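You operate a simulated robot arm through the tools that you are given. There is no shell and no other tool. Be economical: measure what you need, move in short steps, check, and stop when the job is done.

You run a simulated robot arm. Do the job below in one go: nothing can be reset, and whatever is moved stays where it is left.

Task
Turn the hot iron down to silk, iron the teal scarf, park the iron and put the scarf away.
Fine: no scorch marks; dial off at the end; scarf in the ironing cupboard's drawer, shut again; leave the other scarves.

The check looks at the end state, three seconds after you hand in, the way a careful person would. Anything else that was tipped, shoved, dropped, spilled or broken makes it a failure.

Robot
A 7-joint arm with a two-finger parallel gripper, fixed in place. Base frame: the origin is at the foot of the arm, x ahead of it, y to its left, z up. Lengths are in m, angles in degrees, forces in N, time in s.
With the tool pointing down near the work surface it reaches from about 0.1 to 0.82 m from the base axis. Its first joint turns from -115.0 to 115.0 degrees. Payload 3.91 kg.
Tool frame: the origin (TCP) lies between the finger pads and is the grasp point; the fingertips stand 0.03 m ahead of it; z points along the fingers, y is the line along which they close. The gripper opens to 0.11 m. The fingers are 0.02 m wide and 0.01 m thick; the gripper's body (0.048 by 0.112 m) begins 0.055 m behind the TCP.
Orientation is that of the tool frame in the base frame, as [roll, pitch, yaw] about the fixed x, y, z axes, in that order (R = Rz(yaw) Ry(pitch) Rx(roll)). With the fingers straight down and closing along the base's y, the tool's x points along the base's -x, its y along +y and its z along -z.

Tools
- The arm moves only by the tool arm_command. Its argument "steps" is a list that holds one entry, the list of rows, each a list of 7 numbers: the shift along the base's x, y, z in m, then the turn, a rotation vector about the base's x, y, z in degrees, then the finger opening in m, from 0 to 0.11. In form: [[[dx, dy, dz, ax, ay, az, jaw], ...]]. A call has 1 to 20 rows; each row shifts and turns the commanded pose from where the row before left it. Each row takes 0.2 s and may step no farther than 0.05 m and 8.6 degrees from the row before; otherwise, or with a gripper value out of range, the whole call is refused. A pose out of reach is approached as far as the arm can. The call stops where the force on the tool passes 40 N (or 10 N more than at its start, if that is more) or the arm is blocked; 0.2 s more then pass. The fingers move at their own pace (about 0.153 m/s each) and stop on an object; they squeeze with about 25 N. The grip force told is the motor's: it shows also when the fingers shut on nothing. Time passes only in rows, and 0.2 s behind the last, so rows that do not move let the fingers close. The reply holds the time, the measured pose of the TCP, the force on the tool along the base axes, the opening and the grip force, in the units named above and with some noise.
- Cameras (640 x 400 px; columns grow to the right, rows downward): "scene" is fixed at [0.0515, -0.5003, 1.4828]; the picture's right is [0.39, -0.92, 0.00], its down [-0.46, -0.20, -0.87] and it looks along [0.80, 0.34, -0.50] (base axes); focal length 245 px, centre (320, 200). "wrist" rides on the gripper at [-0.036, 0, -0.057] in the tool frame; the picture's right is [0.00, -1.00, 0.00], its down [0.97, 0.00, -0.24] and it looks along [0.24, 0.00, 0.97] (tool axes); focal length 218 px, centre (320, 200). There is no depth. A picture from a camera that has moved, and an enlarged one, comes with that camera's place and axes in the base frame and with its lens.
- snapshot(camera): a new picture of that camera. It takes no simulated time.
- move_column(by): slides the trunk up (or, below 0, down) by that many m; the arm rides with it, the base frame stays. It gives what a move gives, with no picture.
- zoom(camera, box): a new picture of the part [left, top, right, bottom] of that camera's present view, enlarged. It takes no simulated time.
- close_job(): hands the job in; it is judged then, once.

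Work in short steps. Places have to be worked out from the pictures, the camera data and where the tool is seen: move nearer, look again, correct. Check each grasp and each placing, and mend what went wrong. You have 120 turns and 76 pictures in all, those below and enlarged ones among them. Open the gripper and draw the arm clear of the work before you hand the job in, unless the task says otherwise; then end with one line.

The tools are called after "Emit:" as a command line: name --argument value ..., lists and objects as JSON in quotes. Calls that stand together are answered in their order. arm_command: Moves the arm, as the interface text tells. Its arguments: {"type":"object","properties":{"steps":{"type":"array"}},"required":["steps"]} The other tools are called the same way: move_column (by) slides the trunk up or down; snapshot (camera) takes a picture; zoom (camera, box) takes an enlarged picture of a part of a camera's view; close_job () hands the job in.

At the start:

```text
t: 0.0
ee_pos: [0.4406, -0.3376, 1.3443]
tool_rot: [-180.0, 0.0, -180.0]
ft_force: [-0.6, 1.2, 0.1]
finger_gap: 0.11
grasp_force: 0.0
trunk travel left (down, up): [-0.9, 0.09]
```

scene: 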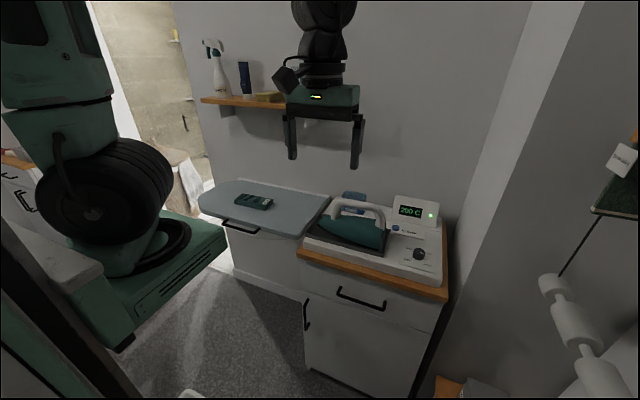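
wrist: 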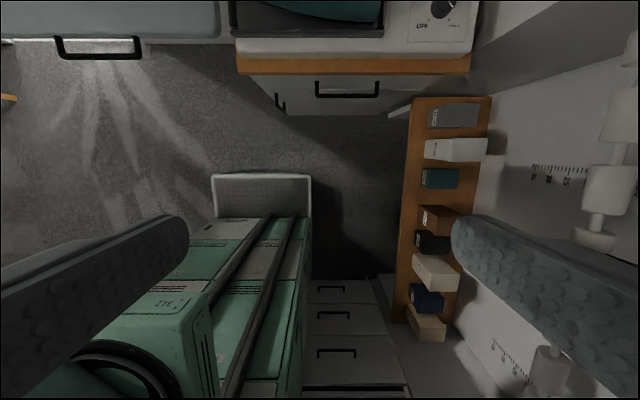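

The scene shows the ironing board with a teal item, an iron on its stand with a 200 °C display and a dial. I'll enlarge these parts for a closer look.

Emit:
zoom --camera "scene" --box '[290, 170, 460, 290]'

Emit:
zoom --camera "scene" --box '[190, 160, 350, 260]'

Emit:
zoom --camera "scene" --box '[180, 20, 300, 120]'

```text
3.33 times, centred on (375, 230) of scene
camera zoom: at [0.0515, -0.5003, 1.4828], right [0.39, -0.92, 0.0], down [-0.46, -0.2, -0.87], along [0.8, 0.34, -0.5], focal length 818 px, centre (137, 100)
```

zoom: 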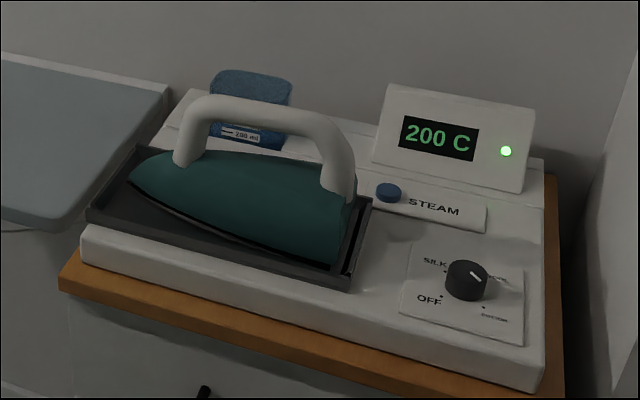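

```text
4.00 times, centred on (270, 210) of scene
camera zoom: at [0.0515, -0.5003, 1.4828], right [0.39, -0.92, 0.0], down [-0.46, -0.2, -0.87], along [0.8, 0.34, -0.5], focal length 981 px, centre (520, 160)
```

zoom: 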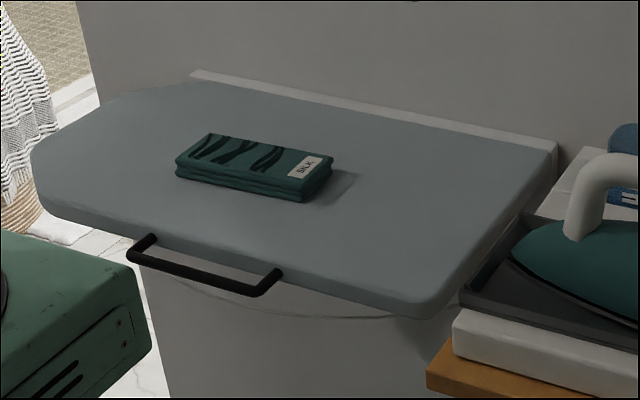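

```text
4.00 times, centred on (240, 70) of scene
camera zoom: at [0.0515, -0.5003, 1.4828], right [0.39, -0.92, 0.0], down [-0.46, -0.2, -0.87], along [0.8, 0.34, -0.5], focal length 981 px, centre (640, 720)
```

zoom: 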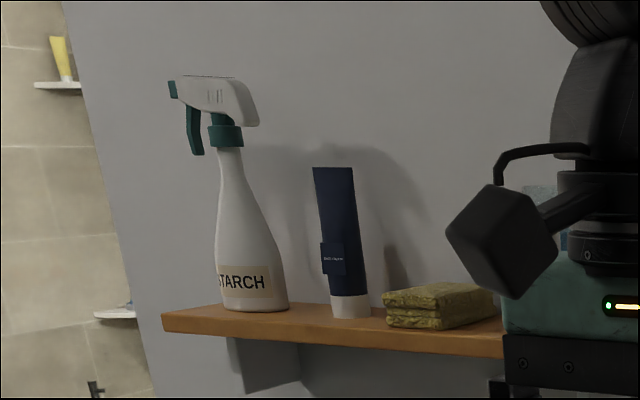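

The board and stand look to be at about z 0.85–0.95, but I need better measurements. I'll tilt the wrist camera forward in free air and look at both units.

Emit:
arm_command --steps '[[[0, 0.03, 0, 0, -8, 0, 0.11], [0, 0.04, 0, 0, -8, 0, 0.11], [0, 0.04, 0, 0, -8, 0, 0.11], [0, 0.04, 0, 0, -8, 0, 0.11], [0, 0, 0, 0, 0, 0, 0.11]]]'

Emit:
snapshot --camera "wrist"

```text
t: 1.2
ee_pos: [0.4964, -0.2381, 1.3267]
tool_rot: [180.0, 27.8, 180.0]
ft_force: [0.4, 0.2, -0.8]
finger_gap: 0.1101
grasp_force: 0.1
out of reach, approached as far as the arm can: row 3, 4
trunk travel left (down, up): [-0.9, 0.09]
```

```text
70 pictures are left
camera wrist: at [0.501, -0.2378, 1.3952], right [0.0, -1.0, 0.0], down [-0.97, 0.0, -0.24], along [0.24, 0.0, -0.97], focal length 218 px, centre (320, 200)
```

wrist: 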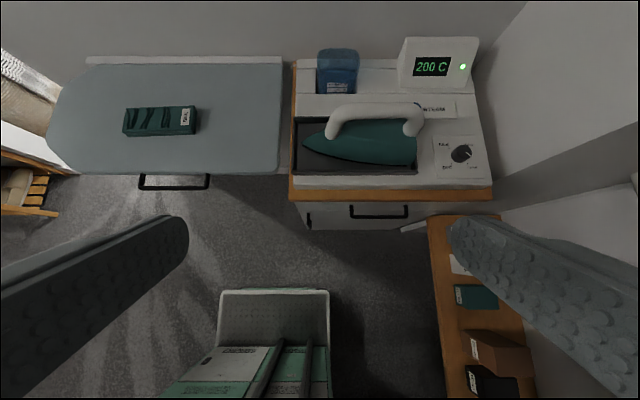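

Triangulation puts the stand top at z≈0.9 and the scarf near (0.81, 0.15, 0.93). I'll zoom in on details.

Emit:
zoom --camera "wrist" --box '[280, 30, 500, 230]'

Emit:
zoom --camera "wrist" --box '[40, 50, 300, 200]'

Emit:
snapshot --camera "scene"

```text
2.00 times, centred on (390, 130) of wrist
camera zoom: at [0.501, -0.2378, 1.3952], right [0.0, -1.0, 0.0], down [-0.97, 0.0, -0.24], along [0.24, 0.0, -0.97], focal length 436 px, centre (180, 340)
```

zoom: 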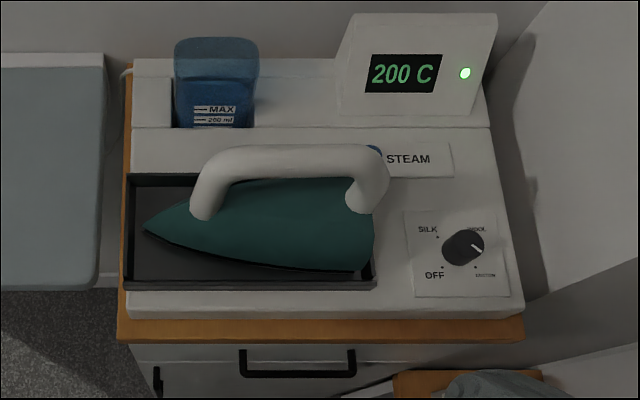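

```text
2.46 times, centred on (170, 125) of wrist
camera zoom: at [0.501, -0.2378, 1.3952], right [0.0, -1.0, 0.0], down [-0.97, 0.0, -0.24], along [0.24, 0.0, -0.97], focal length 537 px, centre (689, 385)
```

zoom: 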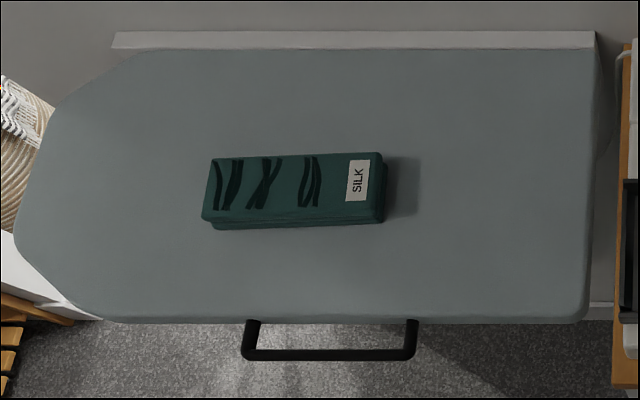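

```text
67 pictures are left
```

scene: 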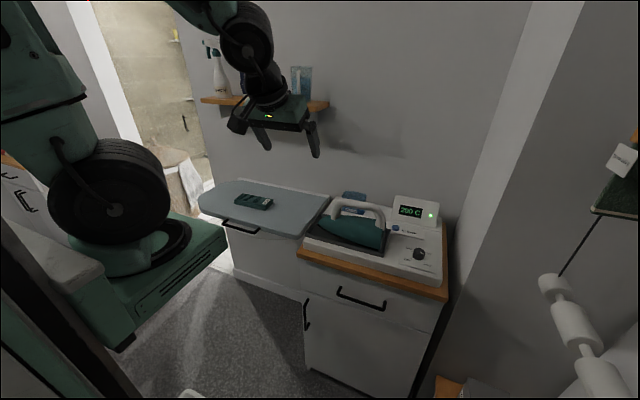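

I need to read the dial more closely and see the fronts of the cabinets.

Emit:
zoom --camera "wrist" --box '[425, 125, 489, 185]'

Emit:
zoom --camera "scene" --box '[200, 200, 460, 390]'

```text
6.67 times, centred on (457, 155) of wrist
camera zoom: at [0.501, -0.2378, 1.3952], right [0.0, -1.0, 0.0], down [-0.97, 0.0, -0.24], along [0.24, 0.0, -0.97], focal length 1455 px, centre (-593, 500)
```

zoom: 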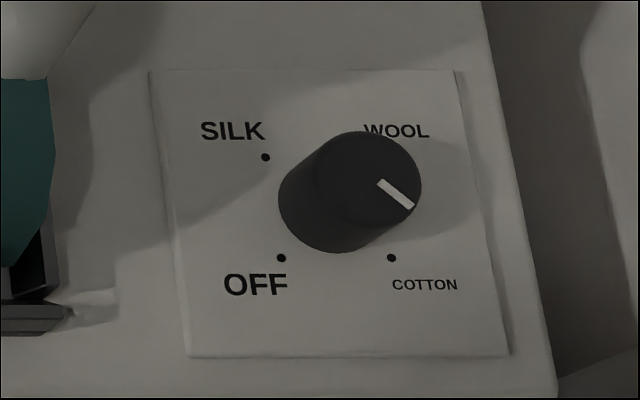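

```text
2.11 times, centred on (330, 295) of scene
camera zoom: at [0.0515, -0.5003, 1.4828], right [0.39, -0.92, 0.0], down [-0.46, -0.2, -0.87], along [0.8, 0.34, -0.5], focal length 516 px, centre (299, 0)
```

zoom: 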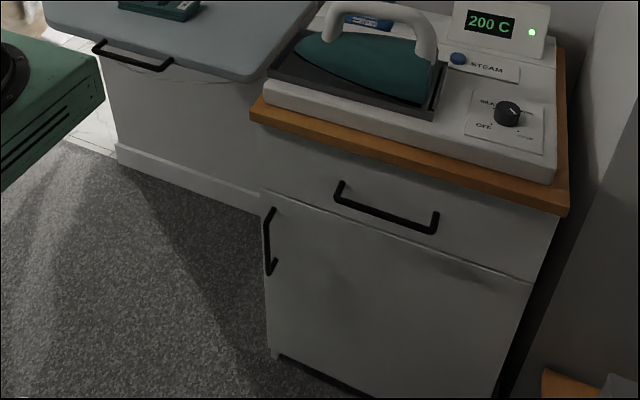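

The pointer is at COTTON; the order counterclockwise is COTTON→WOOL→SILK→OFF. To see the cabinet fronts, I'll draw back and tilt the camera up toward horizontal, then lower the trunk.

Emit:
arm_command --steps '[[[-0.03, 0.02, 0, 0, -8, 0, 0.11], [-0.03, 0.02, 0, 0, -8, 0, 0.11], [-0.03, 0.02, 0, 0, -8, 0, 0.11], [-0.03, 0.02, 0, 0, -8, 0, 0.11], [-0.02, 0.02, 0, 0, 0, 0, 0.11], [0, 0, 0, 0, 0, 0, 0.11]]]'

Emit:
move_column --by -0.35

Emit:
snapshot --camera "wrist"

```text
t: 2.6
ee_pos: [0.5126, -0.2922, 1.4144]
tool_rot: [-180.0, 60.0, -179.9]
ft_force: [0.2, 0.1, 0.1]
finger_gap: 0.11
grasp_force: 0.1
out of reach, approached as far as the arm can: row 1, 2, 3, 4, 5
trunk travel left (down, up): [-0.9, 0.09]
```

```text
t: 6.0
ee_pos: [0.5116, -0.2915, 1.064]
tool_rot: [180.0, 59.9, 180.0]
ft_force: [-0.1, -0.4, 0.2]
finger_gap: 0.1102
grasp_force: 0.1
trunk travel left (down, up): [-0.55, 0.44]
```

```text
64 pictures are left
camera wrist: at [0.4807, -0.2924, 1.1248], right [0.0, -1.0, 0.0], down [-0.69, 0.0, -0.72], along [0.72, 0.0, -0.69], focal length 218 px, centre (320, 200)
```

wrist: 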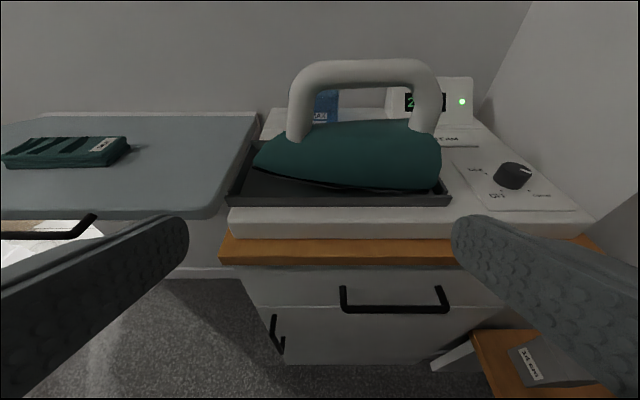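

Trunk lowered fine. I'll back off further and toward the left to see both fronts.

Emit:
arm_command --steps '[[[-0.04, 0.04, 0, 0, 0, 0, 0.11], [-0.04, 0.04, 0, 0, 0, 0, 0.11], [-0.04, 0.04, 0, 0, 0, 0, 0.11], [-0.03, 0.04, -0.02, 0, 0, 0, 0.11], [0, 0.04, -0.03, 0, 0, 0, 0.11], [0, 0.03, -0.03, 0, 0, 0, 0.11], [0, 0, 0, 0, 0, 0, 0.11]]]'

Emit:
snapshot --camera "wrist"

```text
refused: row 1 steps farther than a row can; nothing moved
```

```text
63 pictures are left
camera wrist: at [0.4807, -0.2924, 1.1248], right [0.0, -1.0, 0.0], down [-0.69, 0.0, -0.72], along [0.72, 0.0, -0.69], focal length 218 px, centre (320, 200)
```

wrist: 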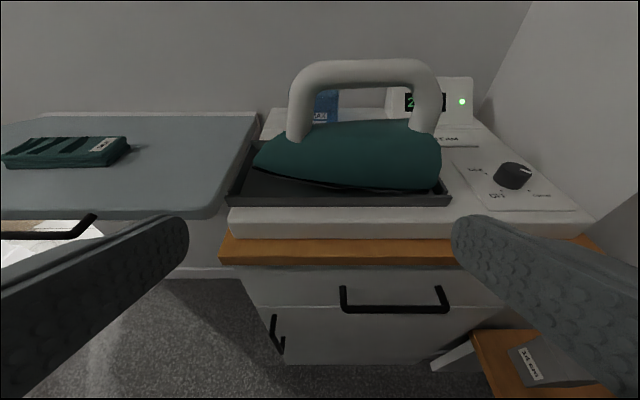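

The step was over the 0.05 limit; I'll use smaller ones.

Emit:
arm_command --steps '[[[-0.03, 0.035, 0, 0, 0, 0, 0.11], [-0.03, 0.035, 0, 0, 0, 0, 0.11], [-0.03, 0.035, 0, 0, 0, 0, 0.11], [-0.03, 0.035, 0, 0, 0, 0, 0.11], [0, 0.035, -0.03, 0, 0, 0, 0.11], [0, 0.035, -0.03, 0, 0, 0, 0.11], [0, 0, 0, 0, 0, 0, 0.11]]]'

Emit:
snapshot --camera "wrist"

```text
t: 7.6
ee_pos: [0.5534, -0.265, 1.0562]
tool_rot: [179.9, 59.7, 180.0]
ft_force: [0.1, -0.5, 0.7]
finger_gap: 0.11
grasp_force: 0.1
out of reach, approached as far as the arm can: row 1, 2, 3, 4, 5, 6
trunk travel left (down, up): [-0.55, 0.44]
```

```text
62 pictures are left
camera wrist: at [0.5217, -0.2655, 1.1175], right [0.0, -1.0, 0.0], down [-0.7, 0.0, -0.72], along [0.72, 0.0, -0.7], focal length 218 px, centre (320, 200)
```

wrist: 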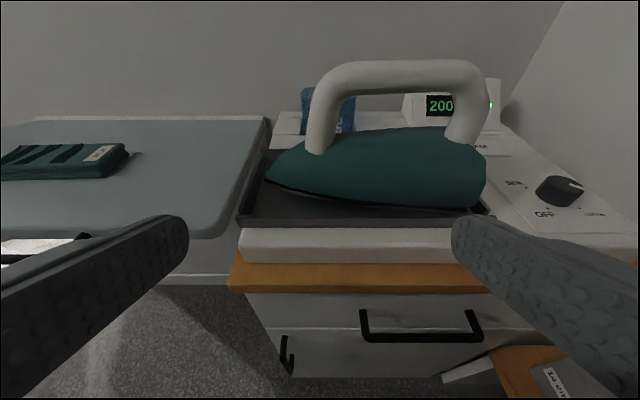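

The arm can't fold back with this much tilt. I'll check the scene view for the arm's current shape.

Emit:
snapshot --camera "scene"

```text
61 pictures are left
```

scene: 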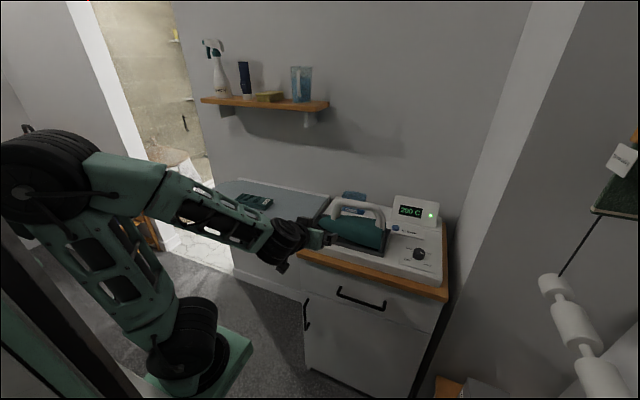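

The shoulder carriage rides with the trunk. The dial top triangulates to about (0.72, −0.557, 0.955), so I'll straighten the tool down and move above the dial at a safe height to test reach.

Emit:
arm_command --steps '[[[0.0, -0.02, 0.04, 0, 7.5, 0, 0.06], [0.0, -0.02, 0.04, 0, 7.5, 0, 0.06], [0.02, -0.035, 0.02, 0, 7.5, 0, 0.06], [0.02, -0.035, 0.02, 0, 7.5, 0, 0.06], [0.02, -0.035, 0, 0, 7.5, 0, 0.06], [0.02, -0.035, 0, 0, 7.5, 0, 0.06], [0.02, -0.035, 0, 0, 7.5, 0, 0.06], [0.02, -0.035, 0, 0, 7.2, 0, 0.06], [0.02, -0.03, 0, 0, 0, 0, 0.06], [0.02, -0.012, 0, 0, 0, 0, 0.06], [0, 0, 0, 0, 0, 0, 0.06]]]'

Emit:
snapshot --camera "wrist"

```text
t: 10.0
ee_pos: [0.671, -0.512, 1.18]
tool_rot: [179.9, 0.3, -179.9]
ft_force: [-0.6, -0.4, -0.3]
finger_gap: 0.0599
grasp_force: 0.1
out of reach, approached as far as the arm can: row 9, 10
trunk travel left (down, up): [-0.55, 0.44]
```

```text
60 pictures are left
camera wrist: at [0.7067, -0.5127, 1.2362], right [0.0, -1.0, 0.0], down [-0.97, 0.0, 0.24], along [-0.24, 0.0, -0.97], focal length 218 px, centre (320, 200)
```

wrist: 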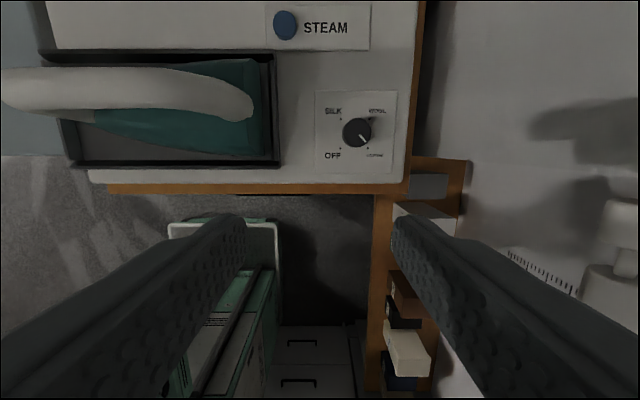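

Reach limit here was 0.844 m at z 1.18; the dial confirms at (0.7235, −0.558). I'll try again lower down, where reach should be longer.

Emit:
arm_command --steps '[[[0, 0, -0.04, 0, 0, 0, 0.06], [0, 0, -0.04, 0, 0, 0, 0.06], [0.02, -0.02, -0.02, 0, 0, 0, 0.06], [0.02, -0.015, -0.02, 0, 0, 0, 0.06], [0.0125, -0.011, 0, 0, 0, 0, 0.06], [0, 0, 0, 0, 0, 0, 0.06]]]'

Emit:
snapshot --camera "wrist"

```text
t: 11.4
ee_pos: [0.7221, -0.5542, 1.0575]
tool_rot: [179.9, 0.2, 180.0]
ft_force: [0.1, -0.5, -0.1]
finger_gap: 0.06
grasp_force: 0.1
out of reach, approached as far as the arm can: row 5
trunk travel left (down, up): [-0.55, 0.44]
```

```text
59 pictures are left
camera wrist: at [0.7583, -0.5543, 1.1162], right [0.0, -1.0, 0.0], down [-0.97, 0.0, 0.24], along [-0.24, 0.0, -0.97], focal length 218 px, centre (320, 200)
```

wrist: 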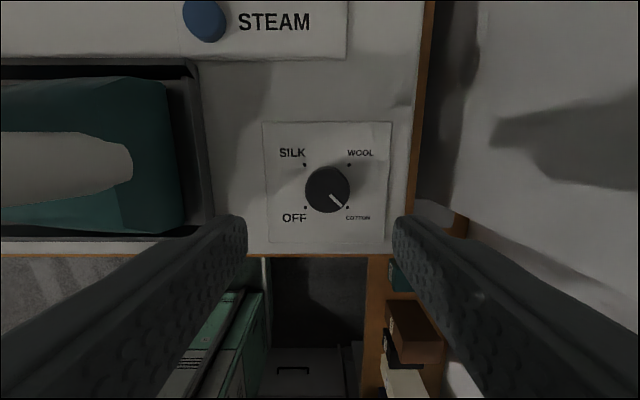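

Reach is good here: dial centre ≈ (0.726, −0.5595), diameter ≈0.035. I'll turn the gripper −45° and come over the dial, then look before descending.

Emit:
arm_command --steps '[[[0, 0, -0.01, 0, 0, -7.5, 0.06], [0, 0, -0.01, 0, 0, -7.5, 0.06], [0.002, -0.002, 0, 0, 0, -7.5, 0.06], [0.002, -0.003, 0, 0, 0, -7.5, 0.06], [0, 0, 0, 0, 0, -7.5, 0.06], [0, 0, 0, 0, 0, -7.5, 0.06], [0, 0, 0, 0, 0, 0, 0.06]]]'

Emit:
snapshot --camera "wrist"

```text
t: 13.0
ee_pos: [0.7257, -0.5574, 1.0385]
tool_rot: [179.9, 0.3, 135.0]
ft_force: [-0.6, -0.4, 0.0]
finger_gap: 0.0599
grasp_force: 0.1
trunk travel left (down, up): [-0.55, 0.44]
```

```text
58 pictures are left
camera wrist: at [0.7507, -0.5833, 1.096], right [-0.71, -0.71, 0.0], down [-0.69, 0.69, 0.24], along [-0.17, 0.17, -0.97], focal length 218 px, centre (320, 200)
```

wrist: 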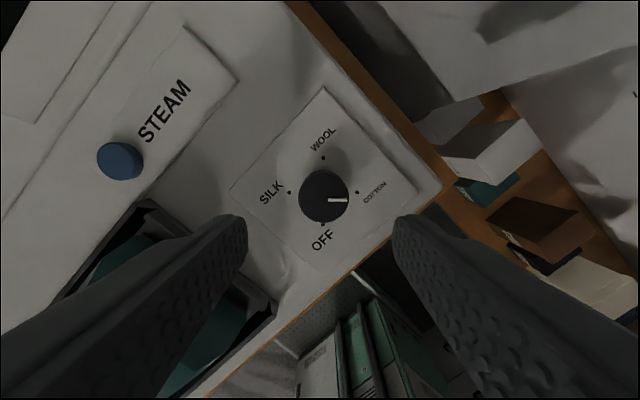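

Dial centre now reads (0.7265, −0.561). Descending so the fingertips come to z≈0.938 beside the dial.

Emit:
arm_command --steps '[[[0.001, -0.003, -0.02, 0, 0, 0, 0.06], [0, 0, -0.02, 0, 0, 0, 0.06], [0, 0, -0.02, 0, 0, 0, 0.06], [0, 0, -0.01, 0, 0, 0, 0.06], [0, 0, 0, 0, 0, 0, 0.06]]]'

Emit:
snapshot --camera "scene"

Emit:
snapshot --camera "wrist"

```text
t: 14.2
ee_pos: [0.7274, -0.5618, 0.9682]
tool_rot: [-179.9, 0.2, 135.0]
ft_force: [-0.9, -0.1, 1.0]
finger_gap: 0.06
grasp_force: 0.1
trunk travel left (down, up): [-0.55, 0.44]
```

```text
57 pictures are left
```

scene: 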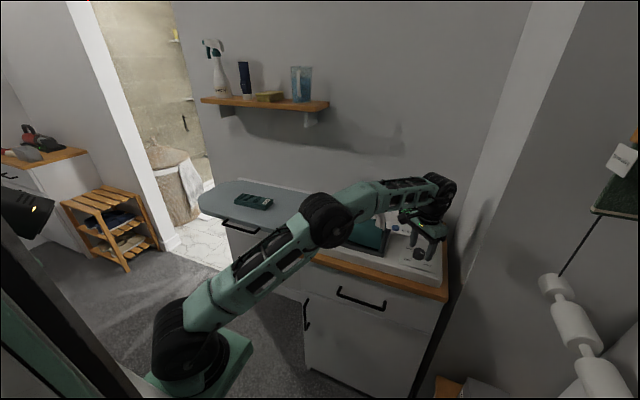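

```text
56 pictures are left
camera wrist: at [0.7526, -0.5872, 1.0262], right [-0.71, -0.71, 0.0], down [-0.69, 0.69, 0.24], along [-0.17, 0.17, -0.97], focal length 218 px, centre (320, 200)
```

wrist: 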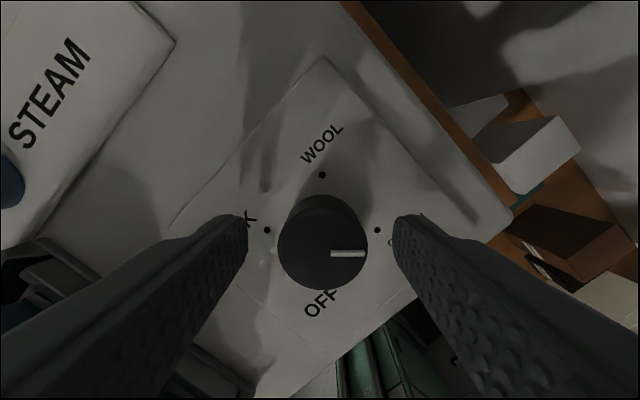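

Fingers straddle the dial with tips about 16 mm below its top. Closing on it.

Emit:
arm_command --steps '[[[0, 0, 0, 0, 0, 0, 0.02], [0, 0, 0, 0, 0, 0, 0.02], [0, 0, 0, 0, 0, 0, 0.02]]]'

```text
t: 15.0
ee_pos: [0.7263, -0.5628, 0.9671]
tool_rot: [-180.0, 0.2, 135.0]
ft_force: [-3.6, -2.8, -2.3]
finger_gap: 0.0353
grasp_force: 44.8
trunk travel left (down, up): [-0.55, 0.44]
```

Gripped at 0.035 m. Turning counterclockwise 90° toward WOOL.

Emit:
arm_command --steps '[[[0, 0, 0, 0, 0, 7.5, 0.02], [0, 0, 0, 0, 0, 7.5, 0.02], [0, 0, 0, 0, 0, 7.5, 0.02], [0, 0, 0, 0, 0, 7.5, 0.02], [0, 0, 0, 0, 0, 7.5, 0.02], [0, 0, 0, 0, 0, 7.5, 0.02], [0, 0, 0, 0, 0, 7.5, 0.02], [0, 0, 0, 0, 0, 7.5, 0.02], [0, 0, 0, 0, 0, 7.5, 0.02], [0, 0, 0, 0, 0, 7.5, 0.02], [0, 0, 0, 0, 0, 7.5, 0.02], [0, 0, 0, 0, 0, 7.5, 0.02], [0, 0, 0, 0, 0, 0, 0.02]]]'

Emit:
snapshot --camera "wrist"

```text
t: 17.8
ee_pos: [0.7253, -0.5598, 0.9687]
tool_rot: [179.5, 0.2, -135.0]
ft_force: [-17.7, 31.8, -12.5]
finger_gap: 0.0348
grasp_force: 45.1
trunk travel left (down, up): [-0.55, 0.44]
```

```text
55 pictures are left
camera wrist: at [0.7506, -0.5343, 1.0261], right [0.71, -0.71, -0.01], down [-0.68, -0.69, 0.24], along [-0.17, -0.16, -0.97], focal length 218 px, centre (320, 200)
```

wrist: 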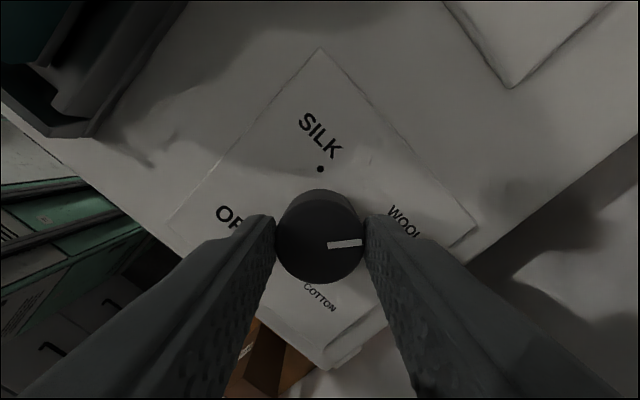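

The pointer is now at WOOL, with a side force that says my centre is slightly off. Releasing, turning the open fingers back, and re-gripping.

Emit:
arm_command --steps '[[[0, 0, 0, 0, 0, 0, 0.06], [0, 0, 0, 0, 0, 0, 0.06], [-0.001, 0.002, 0, 0, 0, -7.5, 0.06], [0, 0, 0, 0, 0, -7.5, 0.06], [0, 0, 0, 0, 0, -7.5, 0.06], [0, 0, 0, 0, 0, -7.5, 0.06], [0, 0, 0, 0, 0, -7.5, 0.06], [0, 0, 0, 0, 0, -7.5, 0.06], [0, 0, 0, 0, 0, -7.5, 0.06], [0, 0, 0, 0, 0, -7.5, 0.06], [0, 0, 0, 0, 0, -7.5, 0.06], [0, 0, 0, 0, 0, -7.5, 0.06], [0, 0, 0, 0, 0, -7.5, 0.06], [0, 0, 0, 0, 0, -7.5, 0.06], [0, 0, 0, 0, 0, 0, 0.02], [0, 0, 0, 0, 0, 0, 0.02], [0, 0, 0, 0, 0, 0, 0.02]]]'

Emit:
snapshot --camera "wrist"

```text
t: 21.4
ee_pos: [0.7247, -0.56, 0.9688]
tool_rot: [-180.0, 0.2, 134.8]
ft_force: [-5.8, -6.3, -0.4]
finger_gap: 0.0357
grasp_force: 45.1
trunk travel left (down, up): [-0.55, 0.44]
```

```text
54 pictures are left
camera wrist: at [0.7496, -0.5857, 1.0273], right [-0.71, -0.71, 0.0], down [-0.69, 0.69, 0.24], along [-0.17, 0.17, -0.97], focal length 218 px, centre (320, 200)
```

wrist: 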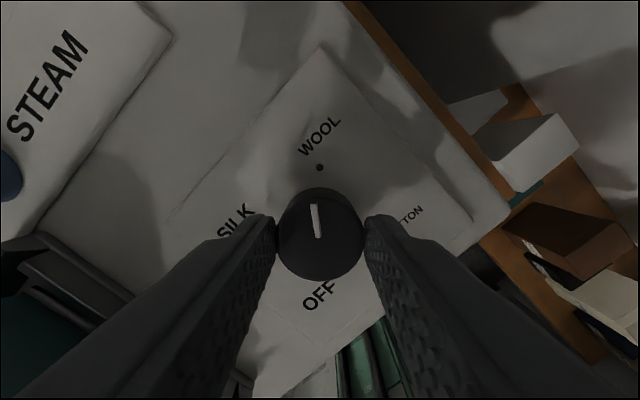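

Pointer at WOOL, re-gripped well. Turning another ~88° to SILK.

Emit:
arm_command --steps '[[[0, 0, 0, 0, 0, 8, 0.02], [0, 0, 0, 0, 0, 8, 0.02], [0, 0, 0, 0, 0, 8, 0.02], [0, 0, 0, 0, 0, 8, 0.02], [0, 0, 0, 0, 0, 8, 0.02], [0, 0, 0, 0, 0, 8, 0.02], [0, 0, 0, 0, 0, 8, 0.02], [0, 0, 0, 0, 0, 8, 0.02], [0, 0, 0, 0, 0, 8, 0.02], [0, 0, 0, 0, 0, 8, 0.02], [0, 0, 0, 0, 0, 7, 0.02], [0, 0, 0, 0, 0, 0, 0.02]]]'

Emit:
snapshot --camera "wrist"

Emit:
zoom --camera "scene" --box '[380, 180, 460, 240]'

```text
t: 24.0
ee_pos: [0.7248, -0.5594, 0.9698]
tool_rot: [-180.0, 0.3, -137.9]
ft_force: [-13.5, -3.3, -5.2]
finger_gap: 0.0357
grasp_force: 44.7
trunk travel left (down, up): [-0.55, 0.44]
```

```text
53 pictures are left
camera wrist: at [0.7511, -0.5357, 1.0274], right [0.67, -0.74, 0.0], down [-0.72, -0.65, 0.24], along [-0.18, -0.16, -0.97], focal length 218 px, centre (320, 200)
```

wrist: 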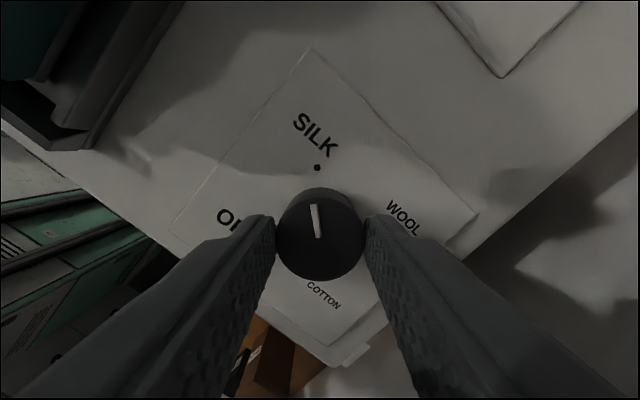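

```text
6.67 times, centred on (420, 210) of scene
camera zoom: at [0.0515, -0.5003, 1.4828], right [0.39, -0.92, 0.0], down [-0.46, -0.2, -0.87], along [0.8, 0.34, -0.5], focal length 1635 px, centre (-347, 133)
```

zoom: 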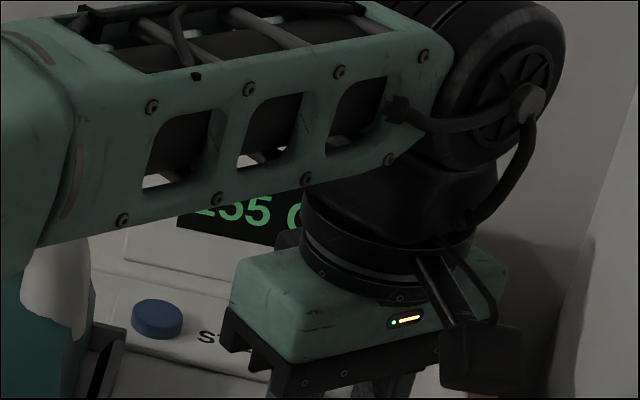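

Pointer is at SILK and the display is falling (155). Releasing and rising, then reading the display as it cools.

Emit:
arm_command --steps '[[[0, 0, 0, 0, 0, 0, 0.06], [0, 0, 0, 0, 0, 0, 0.06], [0, 0, 0.02, 0, 0, 0, 0.06], [0, 0, 0.04, 0, 0, 0, 0.06], [-0.02, 0.02, 0.04, 0, 0, 0, 0.06], [-0.03, 0.03, 0.01, 0, 0, 0, 0.06], [-0.03, 0.03, 0.01, 0, 0, 0, 0.06], [-0.03, 0.03, 0, 0, 0, 0, 0.06], [0, 0, 0, 0, 0, 0, 0.06]]]'

Emit:
snapshot --camera "wrist"

Emit:
zoom --camera "scene" --box '[380, 180, 460, 270]'

```text
t: 26.0
ee_pos: [0.6139, -0.4513, 1.089]
tool_rot: [179.9, 0.2, -137.9]
ft_force: [-0.5, -0.6, 0.2]
finger_gap: 0.06
grasp_force: 0.0
trunk travel left (down, up): [-0.55, 0.44]
```

```text
51 pictures are left
camera wrist: at [0.6413, -0.4265, 1.1467], right [0.67, -0.74, 0.0], down [-0.72, -0.65, 0.24], along [-0.18, -0.16, -0.97], focal length 218 px, centre (320, 200)
```

wrist: 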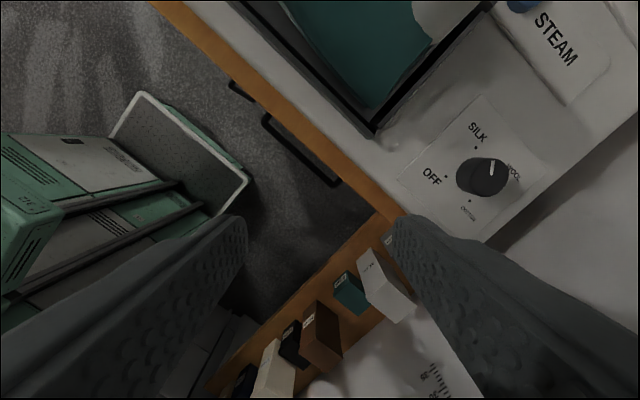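

```text
4.44 times, centred on (420, 225) of scene
camera zoom: at [0.0515, -0.5003, 1.4828], right [0.39, -0.92, 0.0], down [-0.46, -0.2, -0.87], along [0.8, 0.34, -0.5], focal length 1090 px, centre (-124, 89)
```

zoom: 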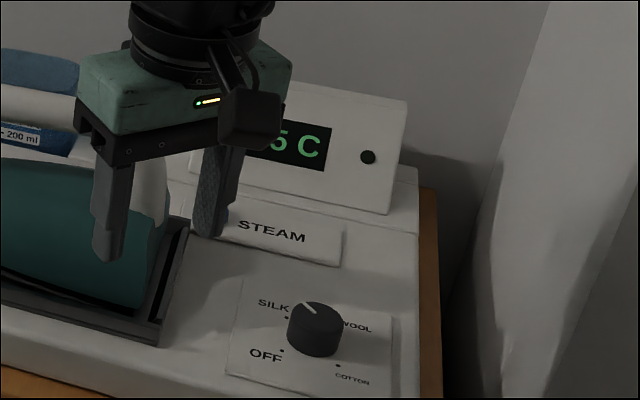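

Dial reads SILK; indicator dark while cooling. Meanwhile I'll turn the gripper to yaw −90 (fingers closing along x) and move above the iron handle, estimated at (0.737, −0.337, 1.06).

Emit:
arm_command --steps '[[[0, 0, 0.04, 0, 0, 8, 0.08], [0, 0, 0.04, 0, 0, 8, 0.08], [0.02, 0.02, 0, 0, 0, 8, 0.08], [0.02, 0.02, 0, 0, 0, 8, 0.08], [0.02, 0.02, 0, 0, 0, 8, 0.08], [0.02, 0.02, 0, 0, 0, 7.9, 0.08], [0.02, 0.02, 0, 0, 0, 0, 0.08], [0.02, 0.015, 0, 0, 0, 0, 0.08], [0, 0, 0, 0, 0, 0, 0.08]]]'

Emit:
snapshot --camera "wrist"

Emit:
snapshot --camera "scene"

```text
t: 28.0
ee_pos: [0.7368, -0.3319, 1.1711]
tool_rot: [180.0, 0.3, -90.1]
ft_force: [-0.4, -1.0, 0.3]
finger_gap: 0.0798
grasp_force: 0.0
trunk travel left (down, up): [-0.55, 0.44]
```

```text
49 pictures are left
camera wrist: at [0.736, -0.2972, 1.2291], right [1.0, 0.0, 0.0], down [0.0, -0.97, 0.24], along [0.0, -0.24, -0.97], focal length 218 px, centre (320, 200)
```

wrist: 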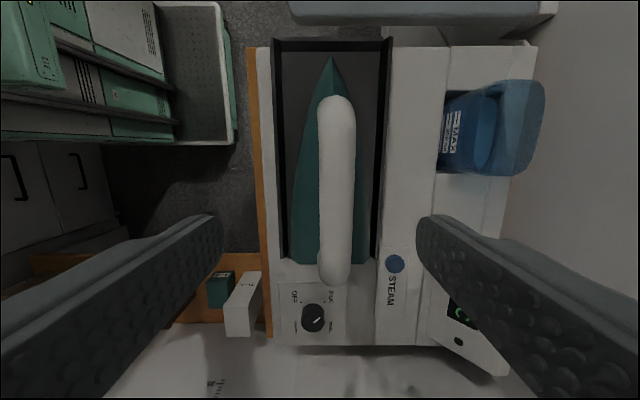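

```text
48 pictures are left
```

scene: 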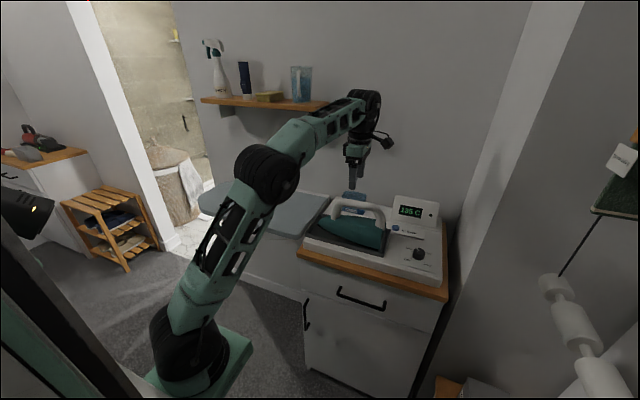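

Handle bar is at x≈0.748, y from −0.265 to −0.416, width ≈0.028. I'll centre over it at a hold height, let time pass for the iron to cool, and read the display.

Emit:
arm_command --steps '[[[0.011, -0.004, -0.03, 0, 0, 0, 0.08], [0, 0, -0.03, 0, 0, 0, 0.08], [0, 0, 0, 0, 0, 0, 0.08], [0, 0, 0, 0, 0, 0, 0.08], [0, 0, 0, 0, 0, 0, 0.08], [0, 0, 0, 0, 0, 0, 0.08], [0, 0, 0, 0, 0, 0, 0.08], [0, 0, 0, 0, 0, 0, 0.08], [0, 0, 0, 0, 0, 0, 0.08], [0, 0, 0, 0, 0, 0, 0.08], [0, 0, 0, 0, 0, 0, 0.08], [0, 0, 0, 0, 0, 0, 0.08], [0, 0, 0, 0, 0, 0, 0.08], [0, 0, 0, 0, 0, 0, 0.08], [0, 0, 0, 0, 0, 0, 0.08]]]'

Emit:
zoom --camera "scene" --box '[300, 140, 450, 260]'

Emit:
snapshot --camera "wrist"

```text
t: 31.2
ee_pos: [0.7446, -0.3363, 1.1088]
tool_rot: [-180.0, 0.3, -90.1]
ft_force: [0.9, 0.8, -0.1]
finger_gap: 0.08
grasp_force: 0.0
trunk travel left (down, up): [-0.55, 0.44]
```

```text
3.33 times, centred on (375, 200) of scene
camera zoom: at [0.0515, -0.5003, 1.4828], right [0.39, -0.92, 0.0], down [-0.46, -0.2, -0.87], along [0.8, 0.34, -0.5], focal length 818 px, centre (137, 200)
```

zoom: 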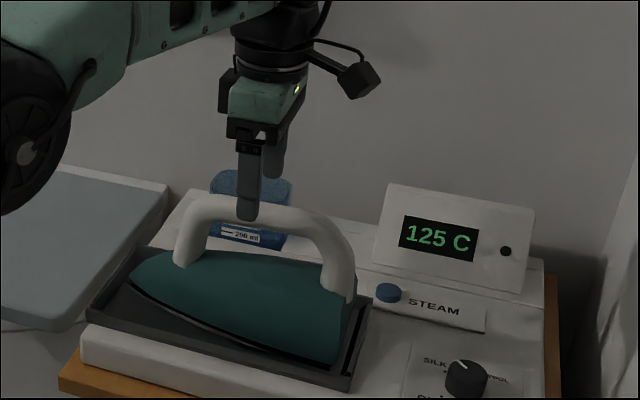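

```text
46 pictures are left
camera wrist: at [0.7444, -0.3023, 1.1677], right [1.0, 0.0, 0.0], down [0.0, -0.97, 0.24], along [0.0, -0.24, -0.97], focal length 218 px, centre (320, 200)
```

wrist: 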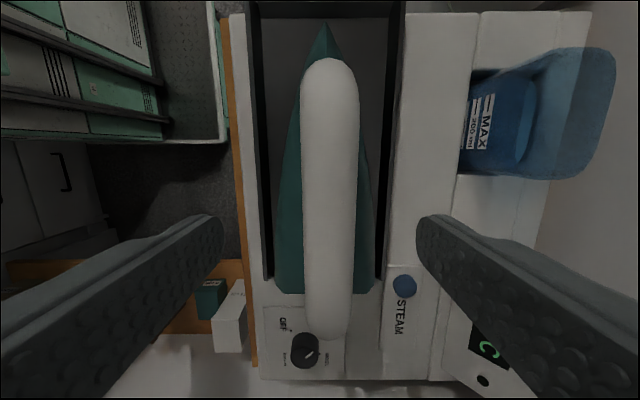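

125 °C and still falling. I'll shift +5 mm in x and lower onto the handle with the fingers straddling it, then wait there.

Emit:
arm_command --steps '[[[0.005, 0, -0.015, 0, 0, 0, 0.08], [0, 0, -0.015, 0, 0, 0, 0.08], [0, 0, -0.015, 0, 0, 0, 0.08], [0, 0, 0, 0, 0, 0, 0.08], [0, 0, 0, 0, 0, 0, 0.08], [0, 0, 0, 0, 0, 0, 0.08], [0, 0, 0, 0, 0, 0, 0.08], [0, 0, 0, 0, 0, 0, 0.08], [0, 0, 0, 0, 0, 0, 0.08], [0, 0, 0, 0, 0, 0, 0.08], [0, 0, 0, 0, 0, 0, 0.08], [0, 0, 0, 0, 0, 0, 0.08], [0, 0, 0, 0, 0, 0, 0.08], [0, 0, 0, 0, 0, 0, 0.08], [0, 0, 0, 0, 0, 0, 0.08], [0, 0, 0, 0, 0, 0, 0.08], [0, 0, 0, 0, 0, 0, 0.08], [0, 0, 0, 0, 0, 0, 0.08]]]'

Emit:
zoom --camera "scene" --box '[300, 140, 450, 260]'

```text
t: 35.0
ee_pos: [0.751, -0.3383, 1.0636]
tool_rot: [-180.0, 0.2, -90.1]
ft_force: [0.3, -1.0, 0.5]
finger_gap: 0.0803
grasp_force: 0.1
trunk travel left (down, up): [-0.55, 0.44]
```

```text
3.33 times, centred on (375, 200) of scene
camera zoom: at [0.0515, -0.5003, 1.4828], right [0.39, -0.92, 0.0], down [-0.46, -0.2, -0.87], along [0.8, 0.34, -0.5], focal length 818 px, centre (137, 200)
```

zoom: 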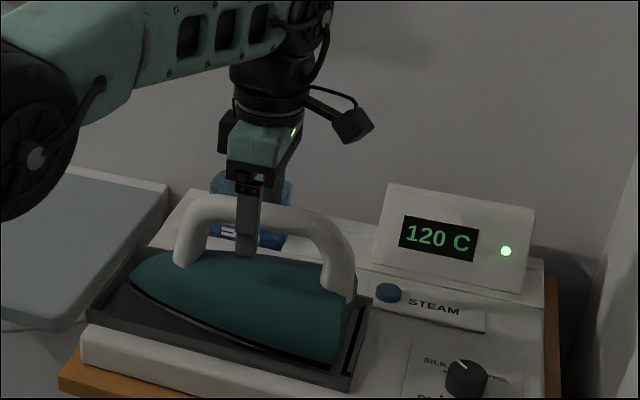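

120 °C and the ready lamp is on. Gripping the handle.

Emit:
arm_command --steps '[[[0, 0, -0.004, 0, 0, 0, 0.01], [0, 0, 0, 0, 0, 0, 0.01], [0, 0, 0, 0, 0, 0, 0.01], [0, 0, 0, 0, 0, 0, 0.01]]]'

Emit:
zoom --camera "wrist" --box '[200, 0, 440, 400]'

```text
t: 36.0
ee_pos: [0.7508, -0.3381, 1.0603]
tool_rot: [-180.0, 0.2, -90.1]
ft_force: [-4.5, -0.7, 6.7]
finger_gap: 0.0258
grasp_force: 25.1
trunk travel left (down, up): [-0.55, 0.44]
```

```text
1.00 times, centred on (320, 200) of wrist
camera zoom: at [0.7507, -0.3018, 1.1185], right [1.0, 0.0, 0.0], down [0.0, -0.97, 0.24], along [0.0, -0.24, -0.97], focal length 218 px, centre (320, 200)
```

zoom: 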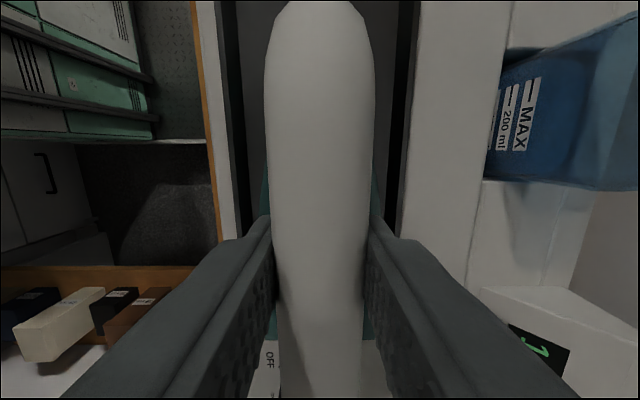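

Handle gripped. Before moving left I want to check how far the wall shelf protrudes, since the wrist will pass beneath or beside it.

Emit:
zoom --camera "scene" --box '[190, 60, 350, 160]'

Emit:
arm_command --steps '[[[0, 0, 0.01, 0, 0, 0, 0.01], [0, 0, 0.01, 0, 0, 0, 0.01], [0, 0, 0.02, 0, 0, 0, 0.01], [0, 0, 0.02, 0, 0, 0, 0.01], [0, 0, 0.02, 0, 0, 0, 0.01], [0, 0, 0, 0, 0, 0, 0.01]]]'

Emit:
zoom --camera "scene" --box '[280, 120, 460, 270]'

```text
4.00 times, centred on (270, 110) of scene
camera zoom: at [0.0515, -0.5003, 1.4828], right [0.39, -0.92, 0.0], down [-0.46, -0.2, -0.87], along [0.8, 0.34, -0.5], focal length 981 px, centre (520, 560)
```

zoom: 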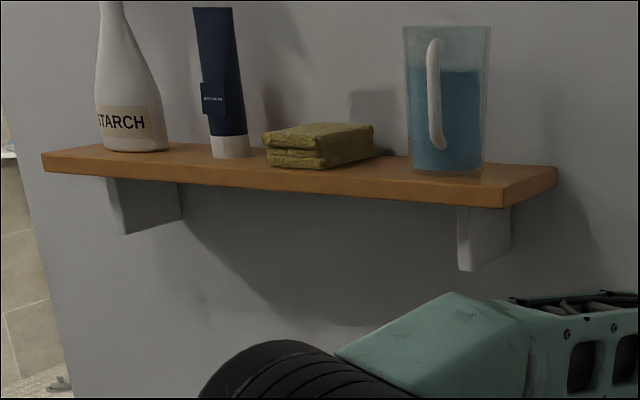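

```text
t: 37.4
ee_pos: [0.7498, -0.3346, 1.1381]
tool_rot: [179.9, 0.2, -90.1]
ft_force: [0.3, 0.8, -9.1]
finger_gap: 0.026
grasp_force: 25.0
trunk travel left (down, up): [-0.55, 0.44]
```

```text
2.67 times, centred on (370, 195) of scene
camera zoom: at [0.0515, -0.5003, 1.4828], right [0.39, -0.92, 0.0], down [-0.46, -0.2, -0.87], along [0.8, 0.34, -0.5], focal length 654 px, centre (187, 213)
```

zoom: 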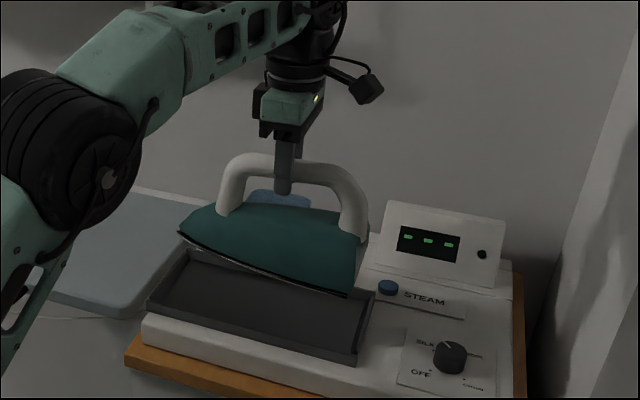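

Iron is lifted and level (display shows "---"). The shelf front is at about x 0.887, z 1.31–1.34, so I'll keep x small, move left over the board, and look.

Emit:
arm_command --steps '[[[0, 0.03, 0, 0, 0, 0, 0.01], [0, 0.04, 0, 0, 0, 0, 0.01], [0, 0.04, 0, 0, 0, 0, 0.01], [0, 0.04, 0, 0, 0, 0, 0.01], [0, 0.04, 0, 0, 0, 0, 0.01], [0, 0.04, -0.01, 0, 0, 0, 0.01], [0, 0.04, -0.01, 0, 0, 0, 0.01], [0, 0.04, 0, 0, 0, 0, 0.01], [0, 0.04, 0, 0, 0, 0, 0.01], [0, 0.04, 0, 0, 0, 0, 0.01], [0, 0.03, 0, 0, 0, 0, 0.01], [0, 0, 0, 0, 0, 0, 0.01]]]'

Emit:
snapshot --camera "scene"

Emit:
snapshot --camera "wrist"

```text
t: 40.0
ee_pos: [0.7499, 0.0821, 1.1198]
tool_rot: [179.9, 0.3, -90.2]
ft_force: [0.0, 0.3, -9.5]
finger_gap: 0.026
grasp_force: 25.3
trunk travel left (down, up): [-0.55, 0.44]
```

```text
41 pictures are left
```

scene: 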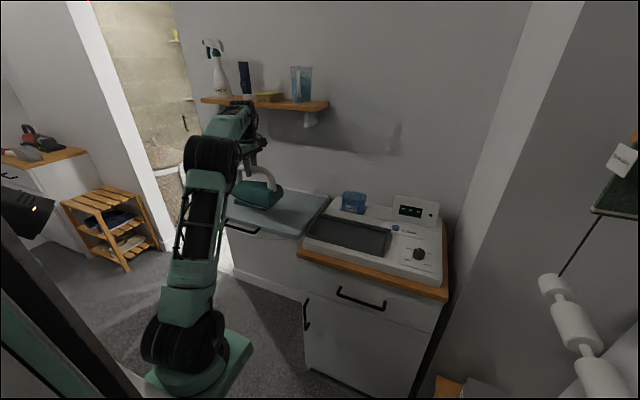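

```text
40 pictures are left
camera wrist: at [0.7491, 0.1185, 1.1782], right [1.0, 0.0, 0.0], down [0.0, -0.97, 0.24], along [0.0, -0.24, -0.97], focal length 218 px, centre (320, 200)
```

wrist: 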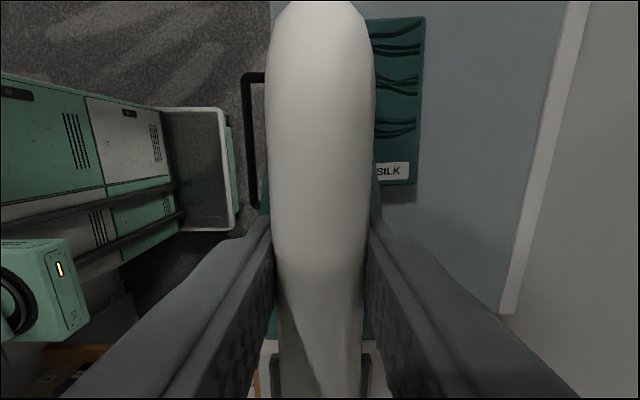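

The scarf spans x≈0.778–0.853, y≈0.07–0.235. I need x≈0.812 for the iron; let me zoom to see wrist clearance to the shelf.

Emit:
zoom --camera "scene" --box '[180, 70, 340, 240]'

```text
2.35 times, centred on (260, 155) of scene
camera zoom: at [0.0515, -0.5003, 1.4828], right [0.39, -0.92, 0.0], down [-0.46, -0.2, -0.87], along [0.8, 0.34, -0.5], focal length 577 px, centre (461, 306)
```

zoom: 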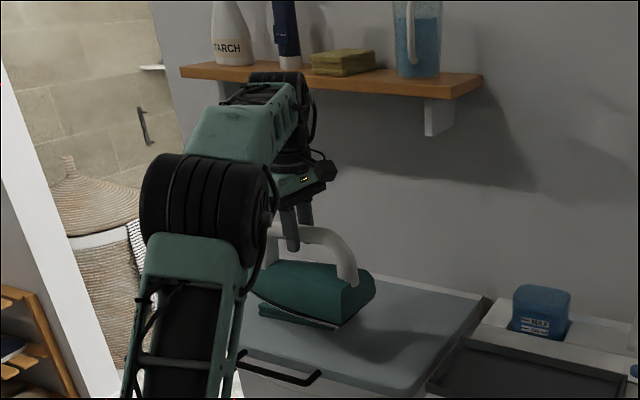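

Clearance looks workable since the wrist drops as I lower. Moving to (0.812, 0.13) while descending to just above the scarf.

Emit:
arm_command --steps '[[[0.01, 0.01, -0.01, 0, 0, 0, 0.01], [0.01, 0.01, -0.01, 0, 0, 0, 0.01], [0.015, 0.01, 0, 0, 0, 0, 0.01], [0.015, 0.01, 0, 0, 0, 0, 0.01], [0.012, 0.008, 0, 0, 0, 0, 0.01], [0, 0, 0, 0, 0, 0, 0.01]]]'

Emit:
zoom --camera "scene" --box '[180, 70, 340, 240]'

```text
t: 41.4
ee_pos: [0.8124, 0.1292, 1.1012]
tool_rot: [179.9, 0.2, -90.1]
ft_force: [0.0, 0.4, -9.5]
finger_gap: 0.0256
grasp_force: 25.1
trunk travel left (down, up): [-0.55, 0.44]
```

```text
2.35 times, centred on (260, 155) of scene
camera zoom: at [0.0515, -0.5003, 1.4828], right [0.39, -0.92, 0.0], down [-0.46, -0.2, -0.87], along [0.8, 0.34, -0.5], focal length 577 px, centre (461, 306)
```

zoom: 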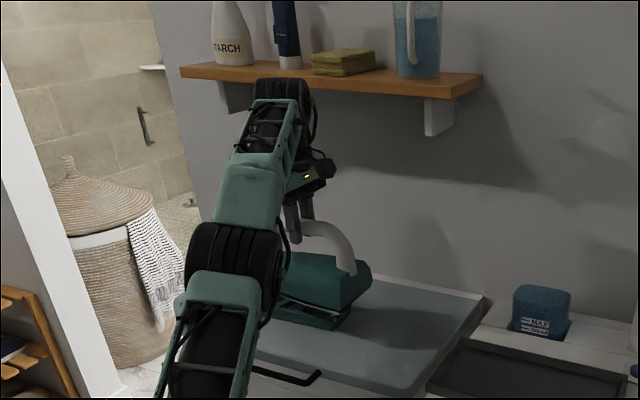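

No contact; reading is just the iron's weight (−9.5 N). Lowering in small steps until the scarf takes some load.

Emit:
arm_command --steps '[[[0, 0, -0.005, 0, 0, 0, 0.01], [0, 0, -0.005, 0, 0, 0, 0.01], [0, 0, -0.004, 0, 0, 0, 0.01], [0, 0, 0, 0, 0, 0, 0.01]]]'

```text
t: 42.4
ee_pos: [0.8122, 0.128, 1.0862]
tool_rot: [179.9, 0.2, -90.2]
ft_force: [-0.3, 0.0, -9.2]
finger_gap: 0.0257
grasp_force: 25.0
trunk travel left (down, up): [-0.55, 0.44]
```

Still free; continuing down in 3 mm steps.

Emit:
arm_command --steps '[[[0, 0, -0.004, 0, 0, 0, 0.01], [0, 0, -0.003, 0, 0, 0, 0.01], [0, 0, 0, 0, 0, 0, 0.01]]]'

Emit:
zoom --camera "scene" --box '[220, 160, 320, 230]'

```text
t: 43.2
ee_pos: [0.8134, 0.1296, 1.0789]
tool_rot: [179.9, 0.1, -90.0]
ft_force: [-0.4, -1.1, -9.4]
finger_gap: 0.0256
grasp_force: 25.4
trunk travel left (down, up): [-0.55, 0.44]
```

```text
5.71 times, centred on (270, 195) of scene
camera zoom: at [0.0515, -0.5003, 1.4828], right [0.39, -0.92, 0.0], down [-0.46, -0.2, -0.87], along [0.8, 0.34, -0.5], focal length 1402 px, centre (606, 229)
```

zoom: 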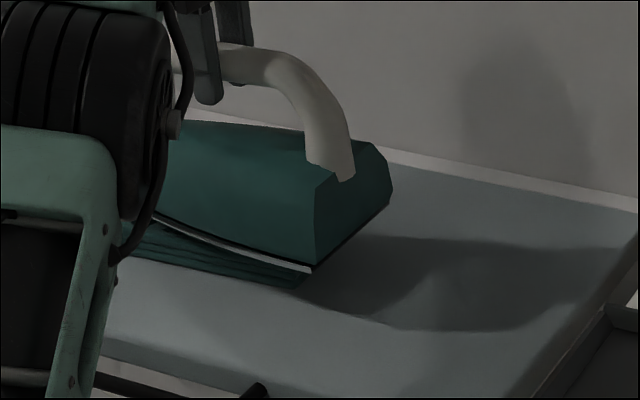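

Sole is only several mm above the scarf. Continuing gently.

Emit:
arm_command --steps '[[[0, 0, -0.003, 0, 0, 0, 0.01], [0, 0, -0.002, 0, 0, 0, 0.01], [0, 0, 0, 0, 0, 0, 0.01]]]'

```text
t: 44.0
ee_pos: [0.8135, 0.1289, 1.0736]
tool_rot: [180.0, 0.2, -90.1]
ft_force: [-0.4, 0.8, -9.7]
finger_gap: 0.0259
grasp_force: 25.1
trunk travel left (down, up): [-0.55, 0.44]
```

Emit:
arm_command --steps '[[[0, 0, -0.003, 0, 0, 0, 0.01], [0, 0, -0.002, 0, 0, 0, 0.01], [0, 0, 0, 0, 0, 0, 0.01]]]'

```text
t: 44.8
ee_pos: [0.8129, 0.1295, 1.0693]
tool_rot: [179.9, 0.2, -90.1]
ft_force: [0.2, 0.2, -9.7]
finger_gap: 0.0259
grasp_force: 24.6
trunk travel left (down, up): [-0.55, 0.44]
```

Still no load (−9.7 N); another 5 mm in small steps.

Emit:
arm_command --steps '[[[0, 0, -0.002, 0, 0, 0, 0.01], [0, 0, -0.002, 0, 0, 0, 0.01], [0, 0, 0, 0, 0, 0, 0.01]]]'

Emit:
zoom --camera "scene" --box '[220, 160, 320, 230]'

```text
t: 45.6
ee_pos: [0.8139, 0.1302, 1.0638]
tool_rot: [179.9, 0.2, -90.2]
ft_force: [-0.9, 0.6, -9.1]
finger_gap: 0.0259
grasp_force: 25.2
trunk travel left (down, up): [-0.55, 0.44]
```

```text
5.71 times, centred on (270, 195) of scene
camera zoom: at [0.0515, -0.5003, 1.4828], right [0.39, -0.92, 0.0], down [-0.46, -0.2, -0.87], along [0.8, 0.34, -0.5], focal length 1402 px, centre (606, 229)
```

zoom: 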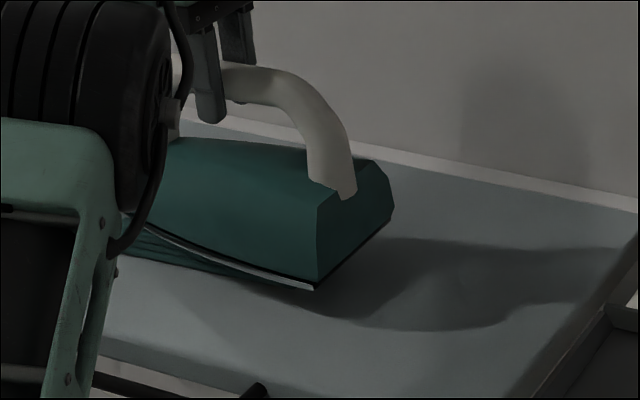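

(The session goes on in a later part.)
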